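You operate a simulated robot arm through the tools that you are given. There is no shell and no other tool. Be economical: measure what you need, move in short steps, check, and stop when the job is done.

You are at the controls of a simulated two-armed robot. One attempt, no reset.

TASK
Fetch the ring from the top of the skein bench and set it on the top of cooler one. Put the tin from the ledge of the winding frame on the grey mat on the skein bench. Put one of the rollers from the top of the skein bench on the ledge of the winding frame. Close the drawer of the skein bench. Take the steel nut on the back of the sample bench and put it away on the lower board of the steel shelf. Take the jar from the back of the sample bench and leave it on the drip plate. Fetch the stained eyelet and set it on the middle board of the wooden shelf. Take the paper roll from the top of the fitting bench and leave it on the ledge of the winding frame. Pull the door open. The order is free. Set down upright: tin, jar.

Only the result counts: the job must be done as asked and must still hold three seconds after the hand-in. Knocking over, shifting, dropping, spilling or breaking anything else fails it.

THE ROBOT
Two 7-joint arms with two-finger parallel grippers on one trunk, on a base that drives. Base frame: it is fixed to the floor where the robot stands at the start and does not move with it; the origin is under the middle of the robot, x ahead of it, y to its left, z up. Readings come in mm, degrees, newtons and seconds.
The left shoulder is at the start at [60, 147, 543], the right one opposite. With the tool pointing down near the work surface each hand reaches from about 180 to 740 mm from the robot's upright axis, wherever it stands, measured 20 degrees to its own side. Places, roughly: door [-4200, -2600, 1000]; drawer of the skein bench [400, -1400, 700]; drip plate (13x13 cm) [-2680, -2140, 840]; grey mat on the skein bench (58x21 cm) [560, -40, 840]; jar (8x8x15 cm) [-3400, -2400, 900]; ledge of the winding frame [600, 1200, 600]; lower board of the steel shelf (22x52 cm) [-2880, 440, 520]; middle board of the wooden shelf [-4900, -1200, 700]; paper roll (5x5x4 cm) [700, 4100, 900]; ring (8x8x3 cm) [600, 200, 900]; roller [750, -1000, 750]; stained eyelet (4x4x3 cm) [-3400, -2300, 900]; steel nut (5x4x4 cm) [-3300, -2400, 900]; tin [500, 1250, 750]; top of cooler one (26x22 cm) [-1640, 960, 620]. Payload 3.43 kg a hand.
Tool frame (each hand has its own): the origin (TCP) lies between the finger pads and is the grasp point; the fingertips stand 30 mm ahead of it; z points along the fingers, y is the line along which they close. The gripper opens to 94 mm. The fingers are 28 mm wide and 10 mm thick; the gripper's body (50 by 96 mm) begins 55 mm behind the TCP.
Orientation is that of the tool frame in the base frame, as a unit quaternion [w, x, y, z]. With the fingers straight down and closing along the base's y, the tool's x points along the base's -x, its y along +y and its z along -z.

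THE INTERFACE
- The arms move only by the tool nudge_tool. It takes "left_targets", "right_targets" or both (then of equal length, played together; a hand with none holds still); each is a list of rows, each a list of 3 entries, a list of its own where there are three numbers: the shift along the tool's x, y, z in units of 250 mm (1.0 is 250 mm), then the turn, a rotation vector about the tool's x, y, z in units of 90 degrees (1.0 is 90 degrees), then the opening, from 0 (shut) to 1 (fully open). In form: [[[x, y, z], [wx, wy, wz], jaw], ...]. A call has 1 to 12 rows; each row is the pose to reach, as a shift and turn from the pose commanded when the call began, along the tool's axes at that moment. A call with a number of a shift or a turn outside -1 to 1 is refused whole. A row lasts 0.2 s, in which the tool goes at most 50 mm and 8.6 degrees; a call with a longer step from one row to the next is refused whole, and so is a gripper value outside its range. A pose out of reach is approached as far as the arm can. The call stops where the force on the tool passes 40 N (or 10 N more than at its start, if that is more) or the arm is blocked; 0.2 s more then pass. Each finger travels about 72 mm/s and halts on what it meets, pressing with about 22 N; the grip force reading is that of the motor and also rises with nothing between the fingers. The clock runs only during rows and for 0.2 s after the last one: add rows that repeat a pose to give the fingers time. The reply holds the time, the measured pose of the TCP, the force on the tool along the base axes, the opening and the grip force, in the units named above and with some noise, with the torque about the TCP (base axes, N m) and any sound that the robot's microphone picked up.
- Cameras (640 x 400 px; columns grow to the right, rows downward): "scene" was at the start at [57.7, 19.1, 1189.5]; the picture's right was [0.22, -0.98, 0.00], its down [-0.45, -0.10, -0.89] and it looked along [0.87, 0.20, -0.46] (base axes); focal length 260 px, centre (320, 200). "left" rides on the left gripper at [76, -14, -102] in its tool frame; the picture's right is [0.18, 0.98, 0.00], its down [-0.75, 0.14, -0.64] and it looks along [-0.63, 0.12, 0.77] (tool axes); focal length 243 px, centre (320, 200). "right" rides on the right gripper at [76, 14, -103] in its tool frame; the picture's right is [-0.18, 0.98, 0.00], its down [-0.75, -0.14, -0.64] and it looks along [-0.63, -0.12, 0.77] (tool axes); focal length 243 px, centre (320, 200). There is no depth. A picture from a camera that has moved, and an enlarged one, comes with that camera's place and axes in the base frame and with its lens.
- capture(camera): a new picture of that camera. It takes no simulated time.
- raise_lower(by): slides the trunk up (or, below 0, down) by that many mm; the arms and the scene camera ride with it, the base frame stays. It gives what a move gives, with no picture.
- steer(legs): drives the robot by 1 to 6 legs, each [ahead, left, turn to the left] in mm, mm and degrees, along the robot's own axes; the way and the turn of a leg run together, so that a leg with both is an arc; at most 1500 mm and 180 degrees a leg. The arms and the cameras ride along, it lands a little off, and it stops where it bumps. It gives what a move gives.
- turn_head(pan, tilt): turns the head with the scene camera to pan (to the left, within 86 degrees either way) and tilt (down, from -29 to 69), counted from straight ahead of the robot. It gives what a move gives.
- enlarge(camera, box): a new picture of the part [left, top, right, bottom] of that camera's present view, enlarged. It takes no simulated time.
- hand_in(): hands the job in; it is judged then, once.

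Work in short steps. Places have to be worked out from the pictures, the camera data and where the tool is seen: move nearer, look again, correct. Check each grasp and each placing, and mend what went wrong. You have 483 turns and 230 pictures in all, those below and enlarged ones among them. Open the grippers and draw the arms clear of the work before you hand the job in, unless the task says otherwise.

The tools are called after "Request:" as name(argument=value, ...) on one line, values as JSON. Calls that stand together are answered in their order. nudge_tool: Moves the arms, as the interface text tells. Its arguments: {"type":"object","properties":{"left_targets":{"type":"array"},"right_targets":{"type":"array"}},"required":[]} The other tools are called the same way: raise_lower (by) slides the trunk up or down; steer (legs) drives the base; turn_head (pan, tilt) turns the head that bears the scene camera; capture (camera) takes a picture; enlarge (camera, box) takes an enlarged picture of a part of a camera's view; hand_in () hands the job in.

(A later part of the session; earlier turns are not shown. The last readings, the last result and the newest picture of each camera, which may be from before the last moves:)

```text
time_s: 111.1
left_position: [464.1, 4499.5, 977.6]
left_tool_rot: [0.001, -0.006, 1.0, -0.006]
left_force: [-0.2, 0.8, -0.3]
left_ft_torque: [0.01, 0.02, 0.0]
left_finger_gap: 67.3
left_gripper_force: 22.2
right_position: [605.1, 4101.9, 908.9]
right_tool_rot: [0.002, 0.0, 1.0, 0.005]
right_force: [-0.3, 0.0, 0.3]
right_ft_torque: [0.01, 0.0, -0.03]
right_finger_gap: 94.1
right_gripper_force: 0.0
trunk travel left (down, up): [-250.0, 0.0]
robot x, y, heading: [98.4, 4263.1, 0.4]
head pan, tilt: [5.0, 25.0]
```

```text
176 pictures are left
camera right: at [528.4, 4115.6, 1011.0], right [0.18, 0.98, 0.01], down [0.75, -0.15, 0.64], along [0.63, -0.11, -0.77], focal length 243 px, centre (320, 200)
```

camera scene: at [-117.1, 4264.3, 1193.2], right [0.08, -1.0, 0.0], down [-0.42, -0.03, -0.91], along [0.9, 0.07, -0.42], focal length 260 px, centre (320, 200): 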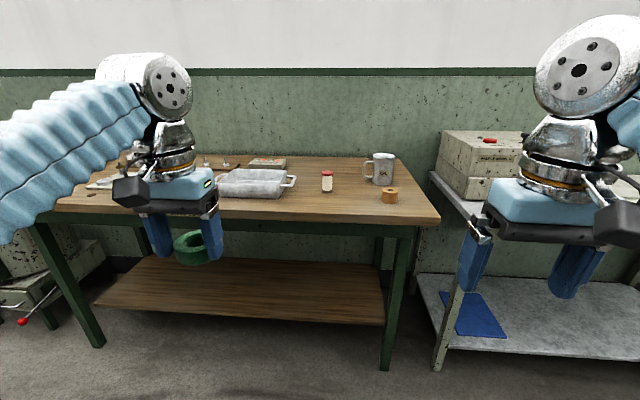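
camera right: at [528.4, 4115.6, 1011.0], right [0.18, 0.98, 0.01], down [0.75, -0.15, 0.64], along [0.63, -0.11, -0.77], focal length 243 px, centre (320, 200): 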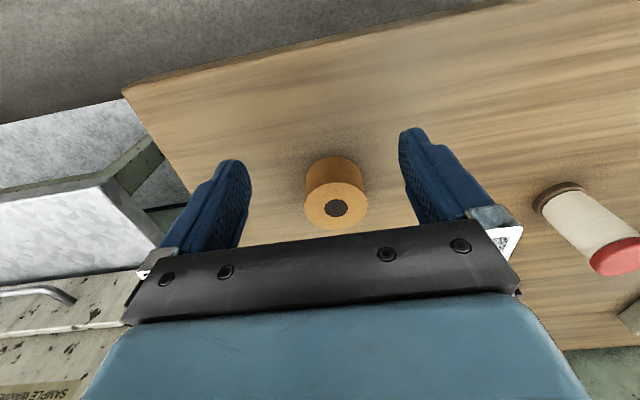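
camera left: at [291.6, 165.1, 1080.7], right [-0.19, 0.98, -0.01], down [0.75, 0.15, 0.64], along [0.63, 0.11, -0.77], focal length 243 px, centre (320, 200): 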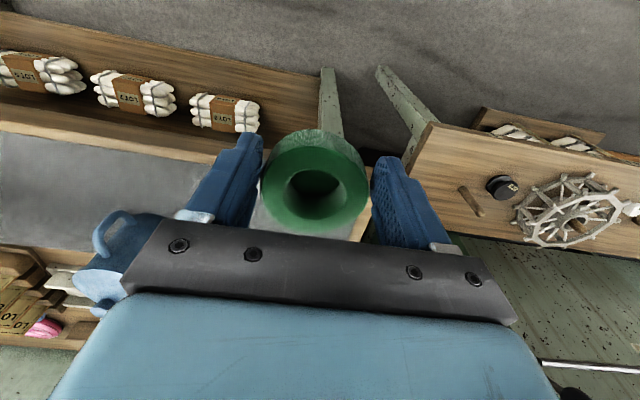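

Roll at ≈(642,4107). Move over, descend to z≈876, close.

Request:
nudge_tool(right_targets=[[[-0.148, 0.018, 0.0], [0, 0, 0], 1], [[-0.148, 0.018, 0.07], [0, 0, 0], 1], [[-0.148, 0.018, 0.132], [0, 0, 0], 1]])

Request:
capture(camera="right")

```text
time_s: 111.9
left_position: [461.8, 4499.8, 976.4]
left_tool_rot: [0.0, -0.005, 1.0, -0.005]
left_force: [-1.0, -0.6, -0.2]
left_ft_torque: [0.0, 0.0, -0.03]
left_finger_gap: 67.7
left_gripper_force: 21.9
right_position: [639.9, 4107.4, 875.4]
right_tool_rot: [0.001, -0.001, 1.0, 0.005]
right_force: [-0.2, -0.4, 0.1]
right_ft_torque: [0.01, 0.0, 0.0]
right_finger_gap: 94.1
right_gripper_force: 0.0
trunk travel left (down, up): [-250.0, 0.0]
robot x, y, heading: [97.0, 4266.3, 0.4]
head pan, tilt: [5.0, 25.0]
```

```text
175 pictures are left
camera right: at [564.2, 4120.2, 977.9], right [0.18, 0.98, 0.01], down [0.75, -0.15, 0.64], along [0.63, -0.11, -0.77], focal length 243 px, centre (320, 200)
```

right: 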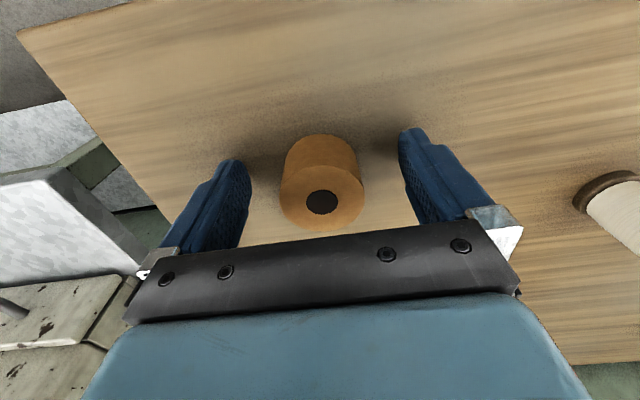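

Centred. Close.

Request:
nudge_tool(right_targets=[[[-0.012, 0, 0], [0, 0, 0], 0.7], [[-0.012, 0, 0], [0, 0, 0], 0.4], [[-0.012, 0, 0], [0, 0, 0], 0.25], [[-0.012, 0, 0], [0, 0, 0], 0.25]])

Request:
nudge_tool(right_targets=[[[0, 0, -0.08], [0, 0, 0], 0.25], [[0.1, 0, -0.2], [0, 0, 0], 0.25], [[0.25, 0, -0.3], [0, 0, 0], 0.25], [[0.42, 0, -0.38], [0, 0, 0], 0.25], [[0.58, 0, -0.4], [0, 0, 0], 0.25], [[0.75, 0, -0.42], [0, 0, 0], 0.25]])

Request:
capture(camera="right")

```text
time_s: 112.9
left_position: [462.3, 4499.3, 977.5]
left_tool_rot: [0.0, -0.005, 1.0, -0.005]
left_force: [-0.2, 0.1, -0.8]
left_ft_torque: [-0.01, -0.01, -0.01]
left_finger_gap: 67.4
left_gripper_force: 21.9
right_position: [643.5, 4106.2, 877.2]
right_tool_rot: [0.002, -0.001, 1.0, 0.005]
right_force: [0.0, 0.5, 0.0]
right_ft_torque: [-0.05, -0.01, 0.0]
right_finger_gap: 50.0
right_gripper_force: 21.6
trunk travel left (down, up): [-250.0, 0.0]
robot x, y, heading: [100.5, 4268.3, 0.4]
head pan, tilt: [5.0, 25.0]
```

```text
time_s: 114.3
left_position: [462.3, 4500.1, 977.1]
left_tool_rot: [0.0, -0.005, 1.0, -0.005]
left_force: [0.5, -0.9, -0.4]
left_ft_torque: [0.02, 0.02, -0.05]
left_finger_gap: 67.3
left_gripper_force: 22.1
right_position: [455.1, 4109.7, 983.0]
right_tool_rot: [0.002, -0.001, 1.0, 0.006]
right_force: [0.7, -0.4, -0.3]
right_ft_torque: [-0.02, 0.02, 0.0]
right_finger_gap: 49.9
right_gripper_force: 22.3
trunk travel left (down, up): [-250.0, 0.0]
robot x, y, heading: [98.7, 4267.1, 0.1]
head pan, tilt: [5.0, 25.0]
```

```text
174 pictures are left
camera right: at [378.9, 4122.9, 1085.3], right [0.18, 0.98, 0.01], down [0.75, -0.15, 0.64], along [0.63, -0.11, -0.77], focal length 243 px, centre (320, 200)
```

right: 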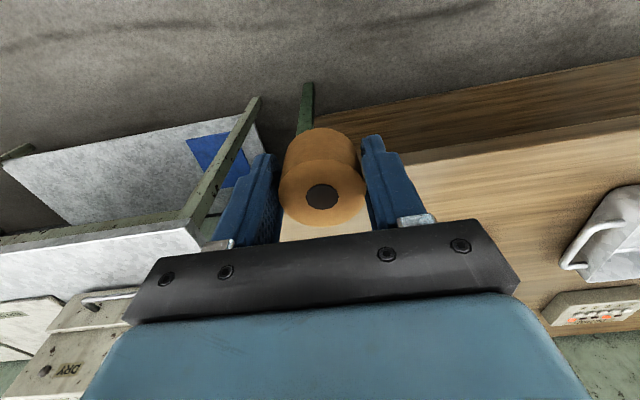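

Roll held. Back off and drive right to the ledge (robot y ≈1365).

Request:
steer(legs=[[-300, 0, 0], [0, -1450, 0], [0, -1430, 0]])

Request:
turn_head(pan=0, tilt=35)

Request:
capture(camera="scene")

```text
time_s: 129.8
left_position: [191.5, 1644.5, 977.4]
left_tool_rot: [0.0, -0.014, 1.0, -0.005]
left_force: [0.3, 0.8, 0.5]
left_ft_torque: [0.0, 0.02, 0.03]
left_finger_gap: 66.6
left_gripper_force: 21.7
right_position: [190.8, 1253.5, 982.0]
right_tool_rot: [0.002, -0.009, 1.0, 0.005]
right_force: [0.9, 0.3, -0.8]
right_ft_torque: [0.0, 0.01, 0.02]
right_finger_gap: 49.4
right_gripper_force: 21.7
trunk travel left (down, up): [-250.0, 0.0]
robot x, y, heading: [-169.2, 1410.9, 1.2]
head pan, tilt: [5.0, 25.0]
```

```text
time_s: 130.5
left_position: [191.0, 1644.3, 976.8]
left_tool_rot: [0.0, -0.014, 1.0, -0.005]
left_force: [-0.8, 0.5, -0.5]
left_ft_torque: [0.02, -0.02, 0.01]
left_finger_gap: 66.3
left_gripper_force: 21.7
right_position: [191.1, 1253.3, 982.8]
right_tool_rot: [0.002, -0.01, 1.0, 0.005]
right_force: [-0.8, 0.4, -1.4]
right_ft_torque: [-0.03, 0.0, 0.01]
right_finger_gap: 49.5
right_gripper_force: 21.7
trunk travel left (down, up): [-250.0, 0.0]
robot x, y, heading: [-168.6, 1404.8, 1.5]
head pan, tilt: [0.0, 35.0]
```

```text
173 pictures are left
camera scene: at [-114.0, 1405.7, 1177.5], right [0.02, -1.0, 0.0], down [-0.57, -0.01, -0.82], along [0.82, 0.02, -0.57], focal length 260 px, centre (320, 200)
```

scene: 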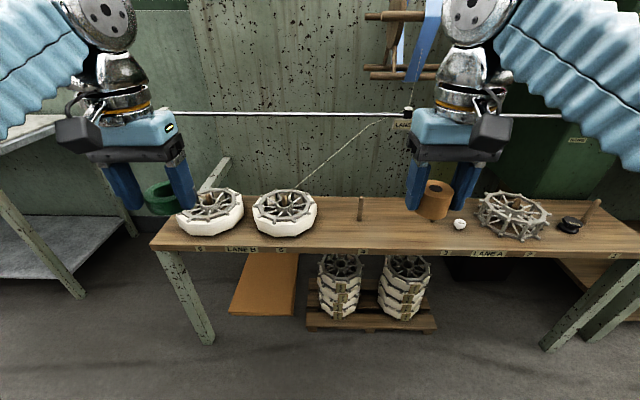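

Place it where the tin stood, at (530,1175). Move robot in.

Request:
steer(legs=[[140, -40, -1.5]])

Request:
nudge_tool(right_targets=[[[-0.12, -0.02, 0.12], [0, 0, 0], 0.25], [[-0.24, -0.04, 0.24], [0, 0, 0], 0.25], [[-0.36, -0.06, 0.36], [0, 0, 0], 0.25], [[-0.48, -0.08, 0.48], [0, 0, 0], 0.25], [[-0.6, -0.1, 0.6], [0, 0, 0], 0.25], [[-0.7, -0.12, 0.72], [0, 0, 0], 0.25]])

Request:
capture(camera="right")

```text
time_s: 131.8
left_position: [339.8, 1595.1, 978.1]
left_tool_rot: [0.001, -0.001, 1.0, -0.005]
left_force: [-0.1, -0.1, -0.3]
left_ft_torque: [0.0, -0.03, 0.03]
left_finger_gap: 66.3
left_gripper_force: 21.9
right_position: [329.3, 1205.2, 983.0]
right_tool_rot: [0.002, 0.004, 1.0, 0.005]
right_force: [-0.1, -0.8, 0.1]
right_ft_torque: [-0.06, -0.05, 0.0]
right_finger_gap: 49.3
right_gripper_force: 22.1
trunk travel left (down, up): [-250.0, 0.0]
robot x, y, heading: [-25.5, 1369.4, -0.2]
head pan, tilt: [0.0, 35.0]
```

```text
time_s: 133.2
left_position: [340.2, 1595.9, 977.6]
left_tool_rot: [-0.001, -0.001, 1.0, -0.005]
left_force: [-0.3, -0.1, -0.4]
left_ft_torque: [0.0, -0.02, 0.0]
left_finger_gap: 66.3
left_gripper_force: 22.4
right_position: [503.9, 1169.6, 799.8]
right_tool_rot: [0.002, 0.004, 1.0, 0.005]
right_force: [0.4, -0.2, -0.7]
right_ft_torque: [-0.02, -0.01, 0.02]
right_finger_gap: 49.4
right_gripper_force: 22.5
trunk travel left (down, up): [-250.0, 0.0]
robot x, y, heading: [-30.7, 1365.4, -0.2]
head pan, tilt: [0.0, 35.0]
```

```text
172 pictures are left
camera right: at [428.1, 1183.5, 902.1], right [0.19, 0.98, 0.01], down [0.75, -0.15, 0.64], along [0.63, -0.11, -0.77], focal length 243 px, centre (320, 200)
```

right: 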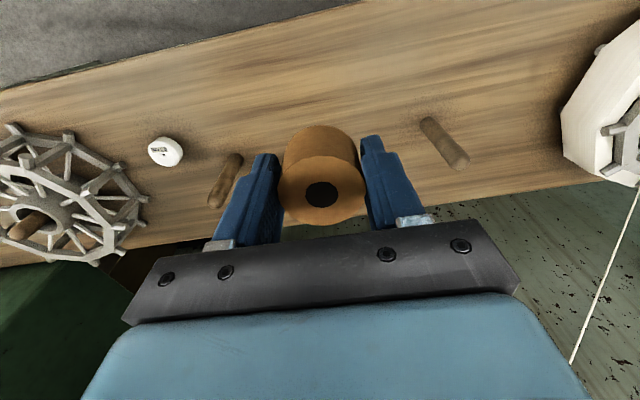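

Clear between pegs. Descend.

Request:
nudge_tool(right_targets=[[[-0.06, 0, 0.15], [0, 0, 0], 0.25], [[-0.08, 0, 0.3], [0, 0, 0], 0.25], [[-0.08, 0, 0.45], [0, 0, 0], 0.25], [[-0.08, 0, 0.53], [0, 0, 0], 0.25], [[-0.08, 0, 0.56], [0, 0, 0], 0.25], [[-0.08, 0, 0.58], [0, 0, 0], 0.25], [[-0.08, 0, 0.6], [0, 0, 0], 0.25]])

```text
time_s: 134.8
left_position: [340.2, 1595.0, 977.7]
left_tool_rot: [0.0, 0.0, 1.0, -0.006]
left_force: [-0.7, 0.2, -0.8]
left_ft_torque: [0.01, 0.03, -0.01]
left_finger_gap: 66.2
left_gripper_force: 21.7
right_position: [525.5, 1177.4, 655.5]
right_tool_rot: [0.003, 0.003, 1.0, 0.006]
right_force: [-0.2, -4.2, 14.2]
right_ft_torque: [-0.08, 0.03, 0.05]
right_finger_gap: 49.1
right_gripper_force: 22.1
trunk travel left (down, up): [-250.0, 0.0]
robot x, y, heading: [-24.4, 1365.1, -0.5]
head pan, tilt: [0.0, 35.0]
```

Touching (14 N). Release and rise.

Request:
nudge_tool(right_targets=[[[0, 0, 0], [0, 0, 0], 0.5], [[0, 0, 0], [0, 0, 0], 0.8], [[0, 0, 0], [0, 0, 0], 0.8]])

Request:
nudge_tool(right_targets=[[[0, 0, -0.1], [0, 0, 0], 0.8], [[0, 0, -0.25], [0, 0, 0], 0.8], [[0, 0, -0.4], [0, 0, 0], 0.8], [[0.1, 0, -0.55], [0, 0, 0], 0.8], [[0.2, 0, -0.7], [0, 0, 0], 0.8], [[0.35, 0, -0.8], [0, 0, 0], 0.8], [[0.5, 0, -0.9], [0, 0, 0], 1], [[0.6, 0, -1.0], [0, 0, 0], 1]])

Request:
capture(camera="scene")

```text
time_s: 135.7
left_position: [340.0, 1595.1, 976.5]
left_tool_rot: [0.0, 0.0, 1.0, -0.005]
left_force: [-0.2, 0.9, -0.4]
left_ft_torque: [0.01, -0.03, 0.03]
left_finger_gap: 66.3
left_gripper_force: 21.9
right_position: [525.4, 1177.2, 653.6]
right_tool_rot: [0.001, 0.004, 1.0, 0.006]
right_force: [-0.8, 0.4, -0.5]
right_ft_torque: [0.0, -0.03, 0.01]
right_finger_gap: 75.0
right_gripper_force: 0.1
trunk travel left (down, up): [-250.0, 0.0]
robot x, y, heading: [-30.6, 1367.2, -0.2]
head pan, tilt: [0.0, 35.0]
```

```text
time_s: 137.4
left_position: [340.2, 1597.0, 977.5]
left_tool_rot: [0.001, -0.001, 1.0, -0.005]
left_force: [-0.7, 0.1, -0.8]
left_ft_torque: [0.0, 0.02, -0.04]
left_finger_gap: 66.0
left_gripper_force: 21.6
right_position: [371.6, 1174.6, 905.3]
right_tool_rot: [0.001, 0.004, 1.0, 0.005]
right_force: [-0.9, 0.5, -0.7]
right_ft_torque: [0.0, -0.02, -0.03]
right_finger_gap: 94.2
right_gripper_force: 0.1
trunk travel left (down, up): [-250.0, 0.0]
robot x, y, heading: [-25.5, 1364.1, -0.3]
head pan, tilt: [0.0, 35.0]
```

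```text
171 pictures are left
camera scene: at [29.1, 1365.6, 1177.4], right [0.0, -1.0, 0.0], down [-0.57, 0.0, -0.82], along [0.82, 0.0, -0.57], focal length 260 px, centre (320, 200)
```

scene: 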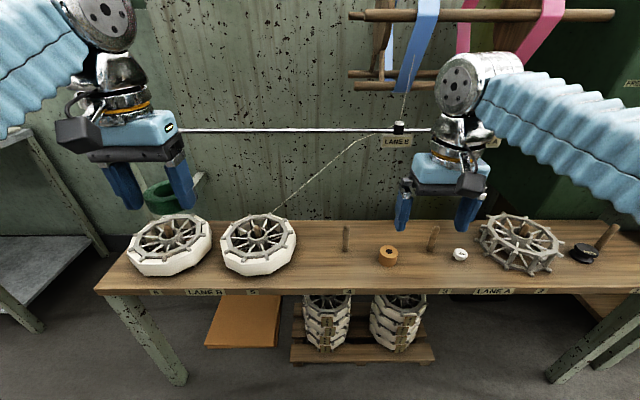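

Roll placed. Now back away and turn around toward cooler one.

Request:
steer(legs=[[-350, 0, 0], [0, 0, 175]])

Request:
turn_head(pan=10, tilt=22)

Request:
capture(camera="scene")

```text
time_s: 146.9
left_position: [-751.0, 1161.5, 977.0]
left_tool_rot: [-0.005, 1.0, -0.027, -0.001]
left_force: [-0.5, -0.2, 1.0]
left_ft_torque: [0.0, -0.02, 0.01]
left_finger_gap: 64.9
left_gripper_force: 22.3
right_position: [-758.3, 1582.8, 903.2]
right_tool_rot: [0.005, 0.999, -0.031, -0.002]
right_force: [-0.2, 0.0, -0.7]
right_ft_torque: [0.01, 0.02, 0.02]
right_finger_gap: 93.9
right_gripper_force: 0.1
trunk travel left (down, up): [-250.0, 0.0]
robot x, y, heading: [-370.0, 1368.8, 176.4]
head pan, tilt: [0.0, 35.0]
```

```text
time_s: 147.7
left_position: [-750.7, 1161.4, 977.1]
left_tool_rot: [-0.006, 1.0, -0.029, 0.0]
left_force: [0.9, 0.7, -0.1]
left_ft_torque: [0.02, -0.02, 0.01]
left_finger_gap: 65.1
left_gripper_force: 22.1
right_position: [-758.7, 1582.4, 904.8]
right_tool_rot: [0.005, 0.999, -0.033, -0.003]
right_force: [0.0, 0.5, 0.8]
right_ft_torque: [-0.02, 0.0, 0.01]
right_finger_gap: 94.1
right_gripper_force: 0.1
trunk travel left (down, up): [-250.0, 0.0]
robot x, y, heading: [-364.7, 1371.8, 176.6]
head pan, tilt: [10.0, 22.0]
```

```text
170 pictures are left
camera scene: at [-434.3, 1355.3, 1198.0], right [-0.11, 0.99, 0.0], down [0.37, 0.04, -0.93], along [-0.92, -0.1, -0.38], focal length 260 px, centre (320, 200)
```

scene: 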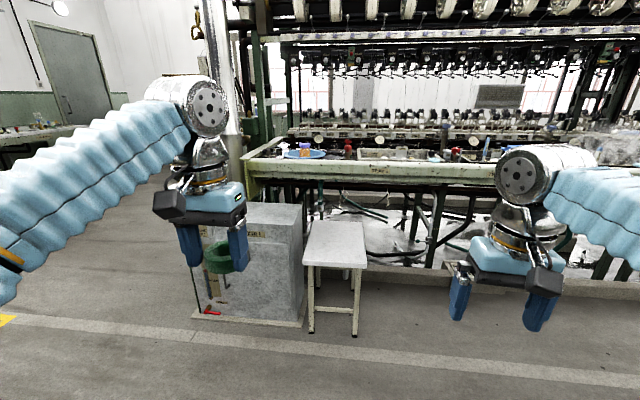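

Request:
enlarge(camera="scene", box=[180, 180, 380, 340])

```text
2.50 times, centred on (280, 260) of scene
camera zoom: at [-434.3, 1355.3, 1198.0], right [-0.11, 0.99, 0.0], down [0.37, 0.04, -0.93], along [-0.92, -0.1, -0.38], focal length 651 px, centre (420, 50)
```

zoom: 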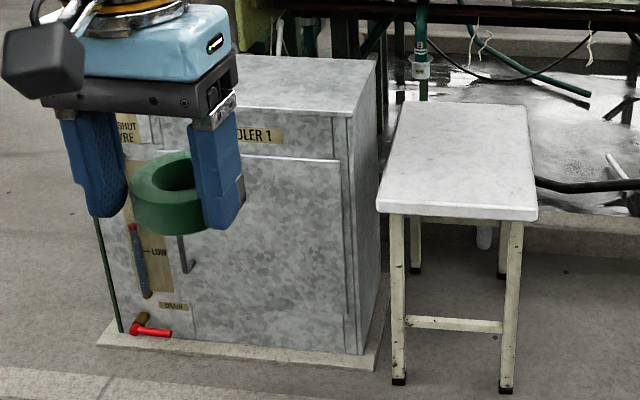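

Cooler 1 confirmed; target spot ≈(-1635,990). Drive up to it.

Request:
steer(legs=[[0, 0, 3.5], [640, 205, 0]])

Request:
turn_head(pan=15, tilt=40)

Request:
capture(camera="scene")

Request:
capture(camera="left")

```text
time_s: 151.8
left_position: [-1367.1, 929.2, 976.8]
left_tool_rot: [-0.005, 1.0, 0.008, 0.0]
left_force: [-0.1, -0.3, 0.0]
left_ft_torque: [0.04, -0.02, -0.01]
left_finger_gap: 65.0
left_gripper_force: 22.2
right_position: [-1407.4, 1347.8, 905.0]
right_tool_rot: [0.005, 1.0, 0.005, -0.002]
right_force: [0.6, 0.2, -0.1]
right_ft_torque: [-0.01, 0.0, 0.01]
right_finger_gap: 94.1
right_gripper_force: 0.1
trunk travel left (down, up): [-250.0, 0.0]
robot x, y, heading: [-1007.5, 1163.9, -179.5]
head pan, tilt: [10.0, 22.0]
```

```text
time_s: 152.6
left_position: [-1367.4, 928.0, 977.8]
left_tool_rot: [-0.004, 1.0, 0.009, 0.001]
left_force: [0.0, 0.2, -0.2]
left_ft_torque: [-0.02, 0.02, -0.02]
left_finger_gap: 64.9
left_gripper_force: 21.9
right_position: [-1405.6, 1349.3, 905.2]
right_tool_rot: [0.005, 1.0, 0.004, -0.001]
right_force: [0.2, 0.2, 0.0]
right_ft_torque: [0.0, -0.01, 0.02]
right_finger_gap: 94.0
right_gripper_force: 0.0
trunk travel left (down, up): [-250.0, 0.0]
robot x, y, heading: [-1003.4, 1161.2, -179.3]
head pan, tilt: [15.0, 40.0]
```

```text
168 pictures are left
camera scene: at [-1057.1, 1139.7, 1170.0], right [-0.27, 0.96, 0.0], down [0.62, 0.17, -0.77], along [-0.74, -0.21, -0.64], focal length 260 px, centre (320, 200)
```

scene: 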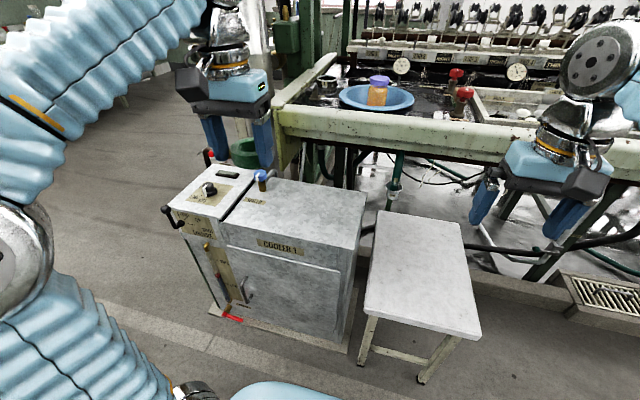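

```text
167 pictures are left
camera left: at [-1291.8, 943.4, 1080.6], right [0.2, -0.98, -0.01], down [-0.75, -0.16, 0.64], along [-0.63, -0.12, -0.77], focal length 243 px, centre (320, 200)
```

left: 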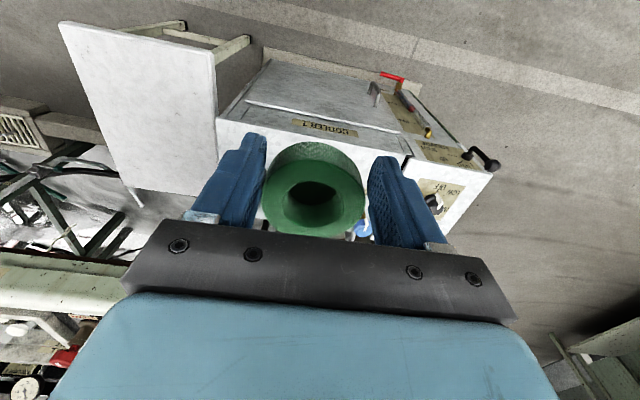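

Top of cooler spans x≈-1515..-1761, y≈705..1106. I'll set the ring at (-1640,965). Drive 50 mm closer and bring the hand over.

Request:
steer(legs=[[50, 0, -0.6]])

Request:
nudge_tool(left_targets=[[[-0.13, -0.02, 0.1], [0, 0, 0], 0.5], [[-0.26, -0.05, 0.2], [0, 0, 0], 0.5], [[-0.39, -0.08, 0.3], [0, 0, 0], 0.5], [[-0.52, -0.11, 0.4], [0, 0, 0], 0.5], [[-0.65, -0.13, 0.5], [0, 0, 0], 0.5], [[-0.78, -0.15, 0.6], [0, 0, 0], 0.5], [[-0.86, -0.15, 0.75], [0, 0, 0], 0.5]])

Request:
capture(camera="left")

Request:
capture(camera="scene")

```text
time_s: 153.5
left_position: [-1420.0, 931.4, 977.5]
left_tool_rot: [-0.005, 1.0, 0.004, -0.001]
left_force: [-0.6, 0.7, 0.2]
left_ft_torque: [0.0, -0.01, 0.01]
left_finger_gap: 65.0
left_gripper_force: 21.9
right_position: [-1454.0, 1350.9, 905.8]
right_tool_rot: [0.005, 1.0, 0.0, -0.003]
right_force: [-0.1, -0.8, 0.6]
right_ft_torque: [-0.01, 0.01, -0.02]
right_finger_gap: 94.1
right_gripper_force: 0.0
trunk travel left (down, up): [-250.0, 0.0]
robot x, y, heading: [-1054.4, 1167.9, -179.8]
head pan, tilt: [15.0, 40.0]
```

```text
time_s: 155.1
left_position: [-1631.8, 970.6, 791.5]
left_tool_rot: [-0.006, 1.0, 0.005, 0.0]
left_force: [1.0, 0.3, -0.6]
left_ft_torque: [0.02, 0.04, 0.0]
left_finger_gap: 64.8
left_gripper_force: 22.0
right_position: [-1455.1, 1351.6, 905.3]
right_tool_rot: [0.006, 1.0, -0.002, -0.001]
right_force: [1.0, 1.0, 0.3]
right_ft_torque: [0.02, 0.01, -0.02]
right_finger_gap: 94.1
right_gripper_force: 0.1
trunk travel left (down, up): [-250.0, 0.0]
robot x, y, heading: [-1051.6, 1164.2, -180.0]
head pan, tilt: [15.0, 40.0]
```

```text
166 pictures are left
camera left: at [-1555.2, 984.2, 895.1], right [0.19, -0.98, -0.01], down [-0.75, -0.15, 0.64], along [-0.63, -0.12, -0.77], focal length 243 px, centre (320, 200)
```

left: 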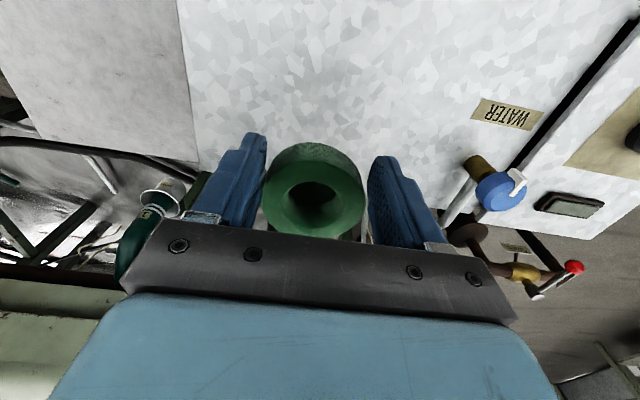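

```text
165 pictures are left
camera scene: at [-1106.6, 1139.9, 1169.9], right [-0.26, 0.97, 0.0], down [0.62, 0.17, -0.77], along [-0.74, -0.2, -0.64], focal length 260 px, centre (320, 200)
```

scene: 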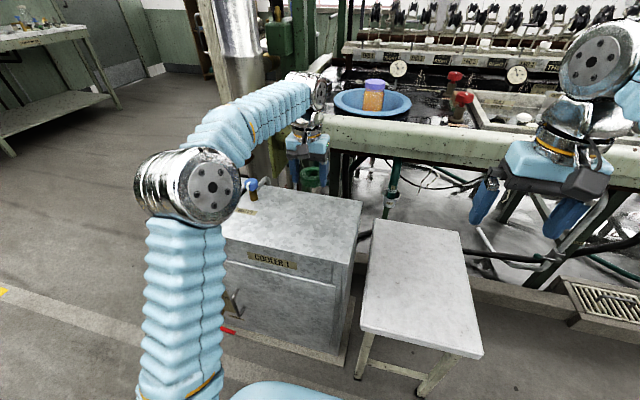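

Positioned mid-top, away from the valve. Descend to just above, then slow.

Request:
nudge_tool(left_targets=[[[0, 0, 0.15], [0, 0, 0], 0.5], [[0, 0, 0.3], [0, 0, 0], 0.5], [[0, 0, 0.42], [0, 0, 0], 0.5], [[0, 0, 0.48], [0, 0, 0], 0.5], [[0, 0, 0.51], [0, 0, 0], 0.5], [[0, 0, 0.53], [0, 0, 0], 0.5]])

```text
time_s: 156.5
left_position: [-1632.6, 972.3, 661.7]
left_tool_rot: [-0.004, 1.0, 0.004, -0.002]
left_force: [5.2, 2.1, 32.9]
left_ft_torque: [-0.02, 0.33, -0.02]
left_finger_gap: 65.2
left_gripper_force: 21.7
right_position: [-1452.3, 1352.4, 906.0]
right_tool_rot: [0.006, 1.0, -0.001, -0.002]
right_force: [0.6, 1.0, -0.3]
right_ft_torque: [0.0, 0.01, 0.01]
right_finger_gap: 94.0
right_gripper_force: 0.0
trunk travel left (down, up): [-250.0, 0.0]
robot x, y, heading: [-1052.8, 1161.8, -179.8]
head pan, tilt: [15.0, 40.0]
```

Contact (33 N). Raise a hair, open, and rise.

Request:
nudge_tool(left_targets=[[[0, 0, -0.01], [0, 0, 0], 0.6], [[0, 0, -0.01], [0, 0, 0], 0.8], [[0, 0, -0.01], [0, 0, 0], 0.95], [[0, 0, -0.01], [0, 0, 0], 0.95], [[0, 0, -0.1], [0, 0, 0], 0.95], [[0, 0, -0.25], [0, 0, 0], 0.95], [[0, 0, -0.4], [0, 0, 0], 0.95]])

Request:
capture(camera="left")

```text
time_s: 158.1
left_position: [-1632.8, 968.2, 758.8]
left_tool_rot: [-0.006, 1.0, 0.004, -0.001]
left_force: [0.7, 0.8, -0.5]
left_ft_torque: [-0.02, 0.02, 0.0]
left_finger_gap: 89.3
left_gripper_force: 0.1
right_position: [-1455.3, 1352.3, 903.9]
right_tool_rot: [0.005, 1.0, -0.001, -0.003]
right_force: [0.5, 0.6, -0.8]
right_ft_torque: [0.05, -0.03, -0.02]
right_finger_gap: 93.8
right_gripper_force: 0.2
trunk travel left (down, up): [-250.0, 0.0]
robot x, y, heading: [-1054.2, 1164.0, -180.1]
head pan, tilt: [15.0, 40.0]
```

```text
164 pictures are left
camera left: at [-1557.2, 982.5, 862.2], right [0.19, -0.98, -0.01], down [-0.75, -0.15, 0.64], along [-0.63, -0.12, -0.77], focal length 243 px, centre (320, 200)
```

left: 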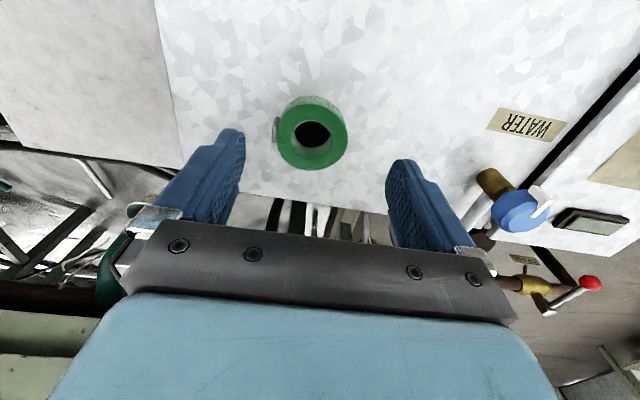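

Ring is on cooler 1. Retract the hand and drive toward the sample bench area.

Request:
nudge_tool(left_targets=[[[0, 0, -0.15], [0, 0, 0], 1], [[0.1, 0, -0.3], [0, 0, 0], 1], [[0.25, 0, -0.4], [0, 0, 0], 1], [[0.4, 0, -0.5], [0, 0, 0], 1], [[0.55, 0, -0.6], [0, 0, 0], 1], [[0.7, 0, -0.7], [0, 0, 0], 1], [[0.85, 0.05, -0.8], [0, 0, 0], 1]])

Request:
steer(legs=[[-200, 0, 0], [0, 1500, 0]])

Request:
turn_head(pan=20, tilt=15)

Request:
capture(camera="scene")

```text
time_s: 159.7
left_position: [-1423.0, 956.0, 957.6]
left_tool_rot: [-0.006, 1.0, 0.004, 0.001]
left_force: [-0.8, 0.3, -0.6]
left_ft_torque: [-0.01, -0.02, 0.0]
left_finger_gap: 94.0
left_gripper_force: 0.1
right_position: [-1453.5, 1352.4, 904.4]
right_tool_rot: [0.005, 1.0, -0.001, -0.002]
right_force: [0.3, -0.3, -0.6]
right_ft_torque: [-0.02, -0.05, -0.02]
right_finger_gap: 94.2
right_gripper_force: 0.0
trunk travel left (down, up): [-250.0, 0.0]
robot x, y, heading: [-1051.1, 1163.5, -180.1]
head pan, tilt: [15.0, 40.0]
```

```text
time_s: 168.4
left_position: [-1250.2, -544.3, 956.1]
left_tool_rot: [-0.005, 1.0, -0.011, 0.001]
left_force: [0.1, -0.4, 0.7]
left_ft_torque: [0.0, -0.02, 0.0]
left_finger_gap: 94.1
left_gripper_force: 0.0
right_position: [-1268.7, -148.0, 905.2]
right_tool_rot: [0.005, 1.0, -0.015, -0.002]
right_force: [0.0, 0.7, -0.2]
right_ft_torque: [-0.05, -0.03, -0.01]
right_finger_gap: 94.0
right_gripper_force: 0.0
trunk travel left (down, up): [-250.0, 0.0]
robot x, y, heading: [-873.1, -347.2, 178.5]
head pan, tilt: [15.0, 40.0]
```

```text
time_s: 169.3
left_position: [-1249.6, -544.3, 956.5]
left_tool_rot: [-0.005, 1.0, -0.011, 0.0]
left_force: [0.0, -0.7, -0.2]
left_ft_torque: [0.0, -0.02, -0.04]
left_finger_gap: 94.1
left_gripper_force: 0.0
right_position: [-1269.1, -148.0, 904.5]
right_tool_rot: [0.005, 1.0, -0.015, -0.002]
right_force: [-0.4, -1.2, 0.8]
right_ft_torque: [0.0, 0.0, 0.01]
right_finger_gap: 94.1
right_gripper_force: 0.1
trunk travel left (down, up): [-250.0, 0.0]
robot x, y, heading: [-870.6, -347.1, 178.6]
head pan, tilt: [20.0, 15.0]
```

```text
163 pictures are left
camera scene: at [-933.2, -379.2, 1209.4], right [-0.32, 0.95, 0.0], down [0.25, 0.08, -0.97], along [-0.92, -0.31, -0.26], focal length 260 px, centre (320, 200)
```

scene: 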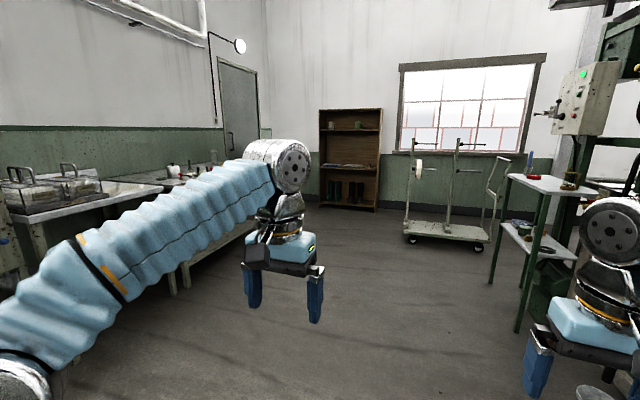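

Drive toward the sample bench and turn to face it.

Request:
steer(legs=[[1450, 350, 0], [700, 0, 0], [0, 0, 91]])

Request:
turn_head(pan=5, tilt=20)

Request:
capture(camera="scene")

```text
time_s: 183.9
left_position: [-2820.8, -1060.9, 957.8]
left_tool_rot: [-0.003, 0.706, 0.709, -0.004]
left_force: [-0.6, -0.1, -1.0]
left_ft_torque: [0.01, 0.03, -0.01]
left_finger_gap: 94.0
left_gripper_force: 0.1
right_position: [-3216.9, -1090.1, 904.3]
right_tool_rot: [0.005, 0.709, 0.705, 0.002]
right_force: [1.1, -0.2, 0.2]
right_ft_torque: [0.02, 0.06, 0.0]
right_finger_gap: 94.2
right_gripper_force: 0.1
trunk travel left (down, up): [-250.0, 0.0]
robot x, y, heading: [-3025.1, -689.6, -90.3]
head pan, tilt: [20.0, 15.0]
```

```text
time_s: 184.7
left_position: [-2820.5, -1061.0, 956.7]
left_tool_rot: [-0.003, 0.706, 0.708, -0.004]
left_force: [0.5, 0.6, 0.1]
left_ft_torque: [0.02, 0.02, -0.02]
left_finger_gap: 93.9
left_gripper_force: 0.0
right_position: [-3216.5, -1089.6, 904.9]
right_tool_rot: [0.006, 0.709, 0.705, 0.002]
right_force: [-0.1, -0.5, 0.6]
right_ft_torque: [-0.02, 0.01, -0.02]
right_finger_gap: 94.0
right_gripper_force: 0.0
trunk travel left (down, up): [-250.0, 0.0]
robot x, y, heading: [-3026.0, -691.2, -90.4]
head pan, tilt: [5.0, 20.0]
```

```text
162 pictures are left
camera scene: at [-3020.4, -753.2, 1201.3], right [-1.0, -0.09, 0.0], down [-0.03, 0.34, -0.94], along [0.08, -0.94, -0.34], focal length 260 px, centre (320, 200)
```

scene: 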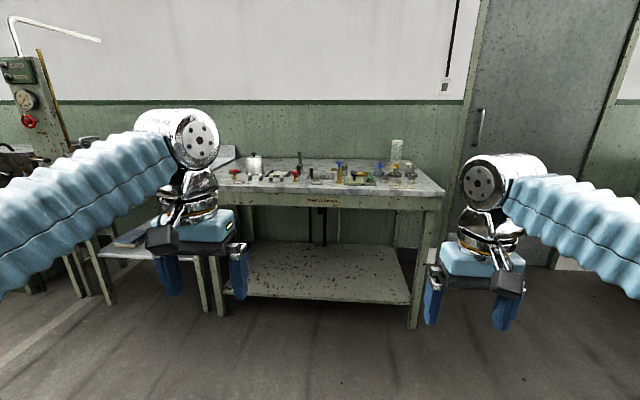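

Request:
steer(legs=[[550, -250, 0]])

Request:
capture(camera="scene")

Request:
enlarge(camera="scene", box=[190, 90, 450, 230])

```text
time_s: 188.0
left_position: [-3067.3, -1594.1, 956.5]
left_tool_rot: [-0.004, 0.704, 0.71, -0.005]
left_force: [-1.2, 0.2, -0.7]
left_ft_torque: [0.02, 0.0, -0.01]
left_finger_gap: 93.9
left_gripper_force: 0.1
right_position: [-3463.4, -1623.3, 904.8]
right_tool_rot: [0.005, 0.708, 0.706, 0.002]
right_force: [0.6, -0.5, 0.1]
right_ft_torque: [-0.03, 0.02, 0.06]
right_finger_gap: 94.2
right_gripper_force: 0.1
trunk travel left (down, up): [-250.0, 0.0]
robot x, y, heading: [-3271.8, -1222.3, -89.8]
head pan, tilt: [5.0, 20.0]
```

```text
161 pictures are left
camera scene: at [-3267.8, -1286.5, 1201.3], right [-1.0, -0.09, 0.0], down [-0.03, 0.34, -0.94], along [0.08, -0.94, -0.34], focal length 260 px, centre (320, 200)
```

scene: 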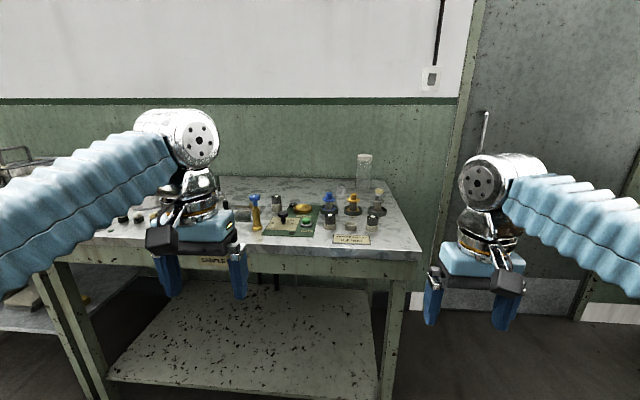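

```text
2.46 times, centred on (320, 160) of scene
camera zoom: at [-3267.8, -1286.5, 1201.3], right [-1.0, -0.09, 0.0], down [-0.03, 0.34, -0.94], along [0.08, -0.94, -0.34], focal length 641 px, centre (320, 298)
```

zoom: 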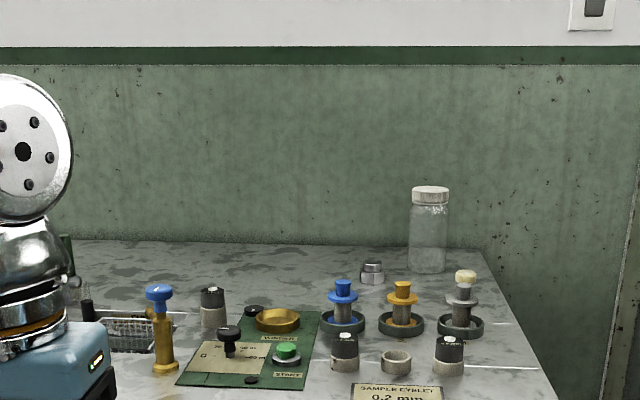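

Request:
steer(legs=[[330, -50, 0]])

Request:
turn_head(pan=0, tilt=32)

Request:
enlarge(camera="scene", box=[200, 80, 460, 240])

```text
time_s: 190.2
left_position: [-3111.0, -1923.9, 957.2]
left_tool_rot: [-0.004, 0.702, 0.712, -0.004]
left_force: [0.9, -0.2, 0.6]
left_ft_torque: [-0.05, 0.02, 0.02]
left_finger_gap: 94.2
left_gripper_force: 0.1
right_position: [-3508.6, -1956.8, 904.2]
right_tool_rot: [0.004, 0.705, 0.709, 0.001]
right_force: [-0.3, 0.0, -0.1]
right_ft_torque: [0.0, 0.01, 0.02]
right_finger_gap: 94.1
right_gripper_force: 0.0
trunk travel left (down, up): [-250.0, 0.0]
robot x, y, heading: [-3322.2, -1552.3, -89.7]
head pan, tilt: [5.0, 20.0]
```

```text
time_s: 191.0
left_position: [-3110.7, -1923.4, 958.3]
left_tool_rot: [-0.004, 0.702, 0.712, -0.004]
left_force: [-0.2, 0.1, 0.7]
left_ft_torque: [0.05, -0.03, 0.0]
left_finger_gap: 93.9
left_gripper_force: 0.0
right_position: [-3507.9, -1954.8, 903.9]
right_tool_rot: [0.005, 0.705, 0.709, 0.003]
right_force: [0.5, 0.2, 0.4]
right_ft_torque: [-0.01, -0.02, -0.01]
right_finger_gap: 94.0
right_gripper_force: 0.0
trunk travel left (down, up): [-250.0, 0.0]
robot x, y, heading: [-3320.0, -1550.0, -89.5]
head pan, tilt: [0.0, 32.0]
```

```text
2.46 times, centred on (330, 160) of scene
camera zoom: at [-3322.4, -1614.0, 1182.2], right [-1.0, -0.01, 0.0], down [0.0, 0.53, -0.85], along [0.01, -0.85, -0.53], focal length 641 px, centre (295, 298)
```

zoom: 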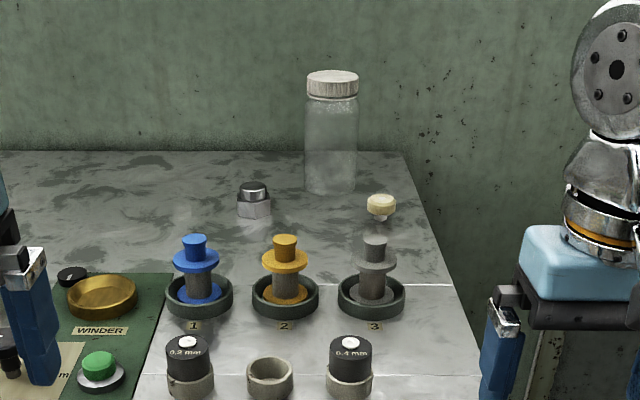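

Request:
enlarge(camera="scene", box=[310, 140, 400, 195])

Request:
enlarge(camera="scene", box=[230, 190, 390, 290])

```text
7.11 times, centred on (355, 168) of scene
camera zoom: at [-3322.4, -1614.0, 1182.2], right [-1.0, -0.01, 0.0], down [0.0, 0.53, -0.85], along [0.01, -0.85, -0.53], focal length 1852 px, centre (71, 431)
```

zoom: 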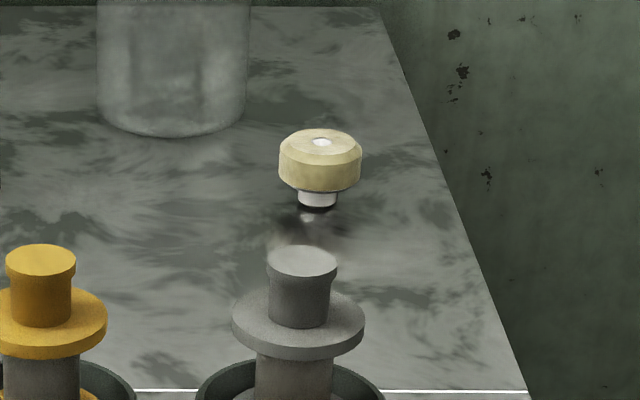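

```text
4.00 times, centred on (310, 240) of scene
camera zoom: at [-3322.4, -1614.0, 1182.2], right [-1.0, -0.01, 0.0], down [0.0, 0.53, -0.85], along [0.01, -0.85, -0.53], focal length 1042 px, centre (360, 40)
```

zoom: 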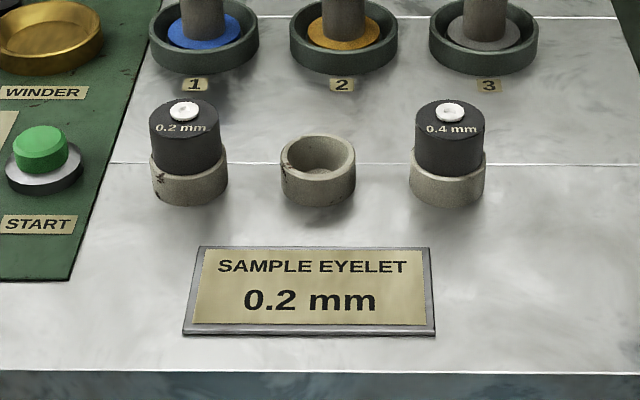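

The cream yellowed eyelet with white core is at ≈(-3421,-2349); nut ≈(-3260,-2375); jar ≈(-3362,-2445). They are near the bench's right end, so I'll reach from there. First look toward the drip plate.

Request:
turn_head(pan=52, tilt=20)

Request:
capture(camera="scene")

Request:
turn_head(pan=-60, tilt=15)

Request:
capture(camera="scene")

```text
time_s: 192.2
left_position: [-3111.7, -1923.8, 956.1]
left_tool_rot: [-0.004, 0.702, 0.712, -0.004]
left_force: [-1.0, -0.3, 0.8]
left_ft_torque: [0.0, 0.03, 0.01]
left_finger_gap: 93.8
left_gripper_force: 0.1
right_position: [-3508.3, -1956.4, 904.3]
right_tool_rot: [0.005, 0.705, 0.709, 0.003]
right_force: [-0.2, 1.1, 0.2]
right_ft_torque: [-0.01, 0.02, -0.01]
right_finger_gap: 93.8
right_gripper_force: 0.1
trunk travel left (down, up): [-250.0, 0.0]
robot x, y, heading: [-3319.9, -1552.0, -89.3]
head pan, tilt: [52.0, 20.0]
```

```text
156 pictures are left
camera scene: at [-3249.3, -1581.2, 1201.3], right [-0.61, -0.79, 0.0], down [-0.27, 0.21, -0.94], along [0.74, -0.57, -0.34], focal length 260 px, centre (320, 200)
```

scene: 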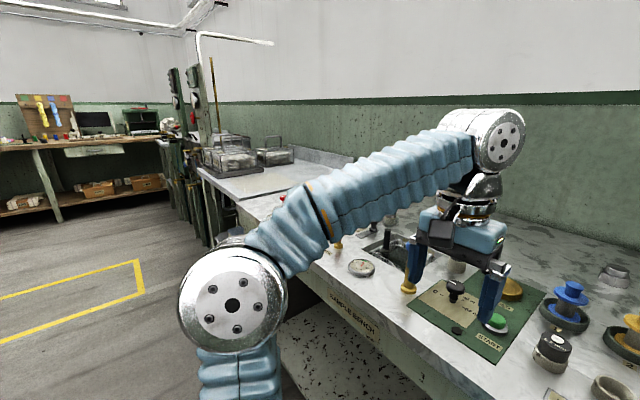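

```text
time_s: 194.1
left_position: [-3112.5, -1922.8, 957.2]
left_tool_rot: [-0.004, 0.702, 0.712, -0.004]
left_force: [-0.2, -0.3, 0.7]
left_ft_torque: [-0.04, 0.0, 0.01]
left_finger_gap: 94.0
left_gripper_force: 0.1
right_position: [-3507.8, -1955.2, 904.9]
right_tool_rot: [0.006, 0.705, 0.709, 0.002]
right_force: [0.0, 0.2, 0.4]
right_ft_torque: [0.0, 0.0, -0.04]
right_finger_gap: 93.8
right_gripper_force: 0.0
trunk travel left (down, up): [-250.0, 0.0]
robot x, y, heading: [-3319.8, -1550.6, -89.8]
head pan, tilt: [-60.0, 15.0]
```

```text
155 pictures are left
camera scene: at [-3403.6, -1571.7, 1209.5], right [-0.51, 0.86, 0.0], down [0.22, 0.13, -0.97], along [-0.83, -0.49, -0.26], focal length 260 px, centre (320, 200)
```

scene: 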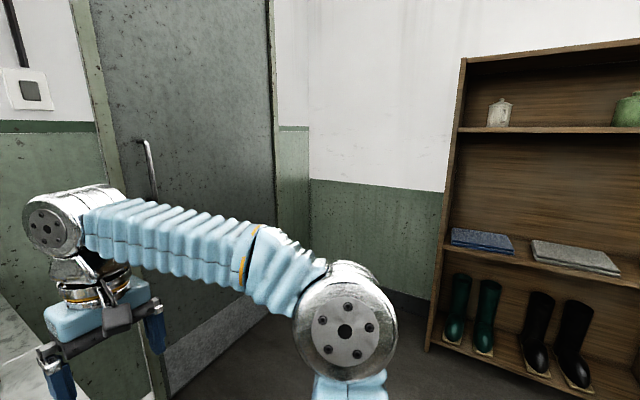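

Now go around to the bench's right end, facing +x.

Request:
steer(legs=[[-200, 0, 0], [0, -660, 0], [0, 0, 90]])

Request:
turn_head(pan=-30, tilt=25)

Request:
capture(camera="scene")

```text
time_s: 202.6
left_position: [-3589.1, -1157.7, 956.4]
left_tool_rot: [0.0, 0.006, 1.0, -0.005]
left_force: [0.2, 0.2, -0.1]
left_ft_torque: [0.0, 0.01, 0.04]
left_finger_gap: 93.9
left_gripper_force: 0.0
right_position: [-3566.5, -1554.0, 906.1]
right_tool_rot: [0.002, 0.011, 1.0, 0.006]
right_force: [-0.2, -0.3, -0.2]
right_ft_torque: [-0.01, -0.01, -0.02]
right_finger_gap: 94.1
right_gripper_force: 0.0
trunk travel left (down, up): [-250.0, 0.0]
robot x, y, heading: [-3963.6, -1354.8, -0.8]
head pan, tilt: [-60.0, 15.0]
```

```text
time_s: 203.6
left_position: [-3589.4, -1156.5, 956.9]
left_tool_rot: [0.0, 0.006, 1.0, -0.006]
left_force: [0.6, -0.6, -0.2]
left_ft_torque: [0.01, 0.01, -0.02]
left_finger_gap: 94.1
left_gripper_force: 0.0
right_position: [-3565.4, -1553.7, 904.3]
right_tool_rot: [0.002, 0.011, 1.0, 0.006]
right_force: [-1.0, 0.7, -0.5]
right_ft_torque: [-0.02, -0.01, 0.0]
right_finger_gap: 94.3
right_gripper_force: 0.1
trunk travel left (down, up): [-250.0, 0.0]
robot x, y, heading: [-3964.4, -1359.9, -0.8]
head pan, tilt: [-30.0, 25.0]
```

```text
154 pictures are left
camera scene: at [-3916.6, -1405.1, 1193.2], right [-0.52, -0.86, 0.0], down [-0.36, 0.22, -0.91], along [0.78, -0.47, -0.42], focal length 260 px, centre (320, 200)
```

scene: 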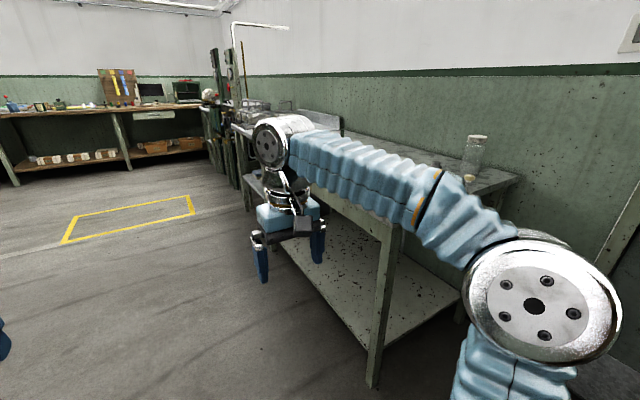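

I'll approach the jar with the right hand tilted 45° forward. Strafe to the bench's end and turn slightly.

Request:
nudge_tool(right_targets=[[[0.15, 0, -0.1], [0, 0, 0], 1], [[0.3, 0, -0.2], [0, 0, 0], 1], [[0.4, 0, -0.3], [0, 0, 0], 1]])

Request:
steer(legs=[[0, -680, 0], [60, 0, -19]])

Request:
turn_head(pan=-5, tilt=28)

Request:
capture(camera="scene")

Request:
capture(camera="right")

```text
time_s: 204.4
left_position: [-3589.0, -1157.1, 957.6]
left_tool_rot: [0.0, 0.006, 1.0, -0.005]
left_force: [0.3, 0.0, 0.0]
left_ft_torque: [0.01, 0.05, -0.02]
left_finger_gap: 93.9
left_gripper_force: 0.0
right_position: [-3665.5, -1551.7, 979.0]
right_tool_rot: [0.001, 0.011, 1.0, 0.005]
right_force: [-0.2, 0.0, 0.5]
right_ft_torque: [-0.01, -0.02, 0.0]
right_finger_gap: 94.2
right_gripper_force: 0.1
trunk travel left (down, up): [-250.0, 0.0]
robot x, y, heading: [-3964.6, -1352.4, -0.9]
head pan, tilt: [-30.0, 25.0]
```

```text
time_s: 209.1
left_position: [-3493.4, -1968.0, 956.3]
left_tool_rot: [-0.001, 0.166, 0.986, -0.005]
left_force: [0.7, -0.2, -0.1]
left_ft_torque: [0.0, -0.01, 0.01]
left_finger_gap: 94.1
left_gripper_force: 0.1
right_position: [-3689.3, -2319.6, 979.3]
right_tool_rot: [0.003, 0.17, 0.985, 0.005]
right_force: [-0.4, -0.5, 0.1]
right_ft_torque: [0.02, 0.01, -0.01]
right_finger_gap: 94.2
right_gripper_force: 0.0
trunk travel left (down, up): [-250.0, 0.0]
robot x, y, heading: [-3911.7, -2038.8, -19.2]
head pan, tilt: [-30.0, 25.0]
```

```text
time_s: 210.0
left_position: [-3493.3, -1967.0, 956.9]
left_tool_rot: [0.0, 0.165, 0.986, -0.005]
left_force: [0.3, 1.0, -1.0]
left_ft_torque: [-0.02, -0.02, 0.04]
left_finger_gap: 94.0
left_gripper_force: 0.0
right_position: [-3689.1, -2318.2, 978.8]
right_tool_rot: [0.003, 0.17, 0.985, 0.005]
right_force: [1.4, 0.4, -1.1]
right_ft_torque: [0.01, 0.02, 0.0]
right_finger_gap: 94.2
right_gripper_force: 0.1
trunk travel left (down, up): [-250.0, 0.0]
robot x, y, heading: [-3912.2, -2036.8, -19.5]
head pan, tilt: [-5.0, 28.0]
```

```text
153 pictures are left
camera scene: at [-3858.5, -2068.0, 1188.4], right [-0.41, -0.91, 0.0], down [-0.43, 0.19, -0.88], along [0.8, -0.37, -0.47], focal length 260 px, centre (320, 200)
```

scene: 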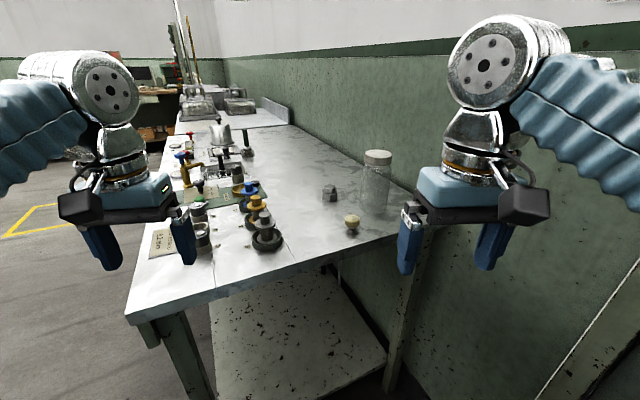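

```text
152 pictures are left
camera right: at [-3756.7, -2280.0, 1081.5], right [0.5, 0.86, 0.01], down [0.66, -0.39, 0.64], along [0.56, -0.32, -0.77], focal length 243 px, centre (320, 200)
```

right: 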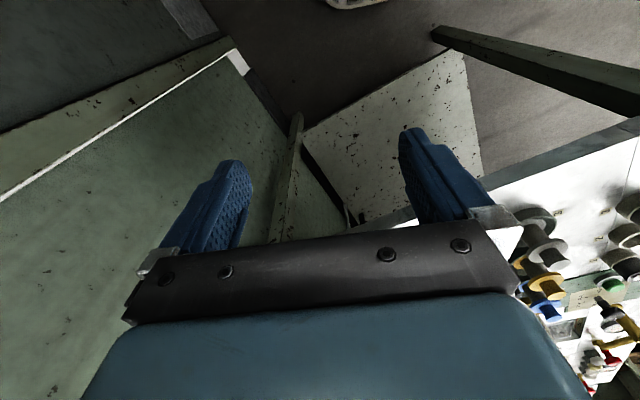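

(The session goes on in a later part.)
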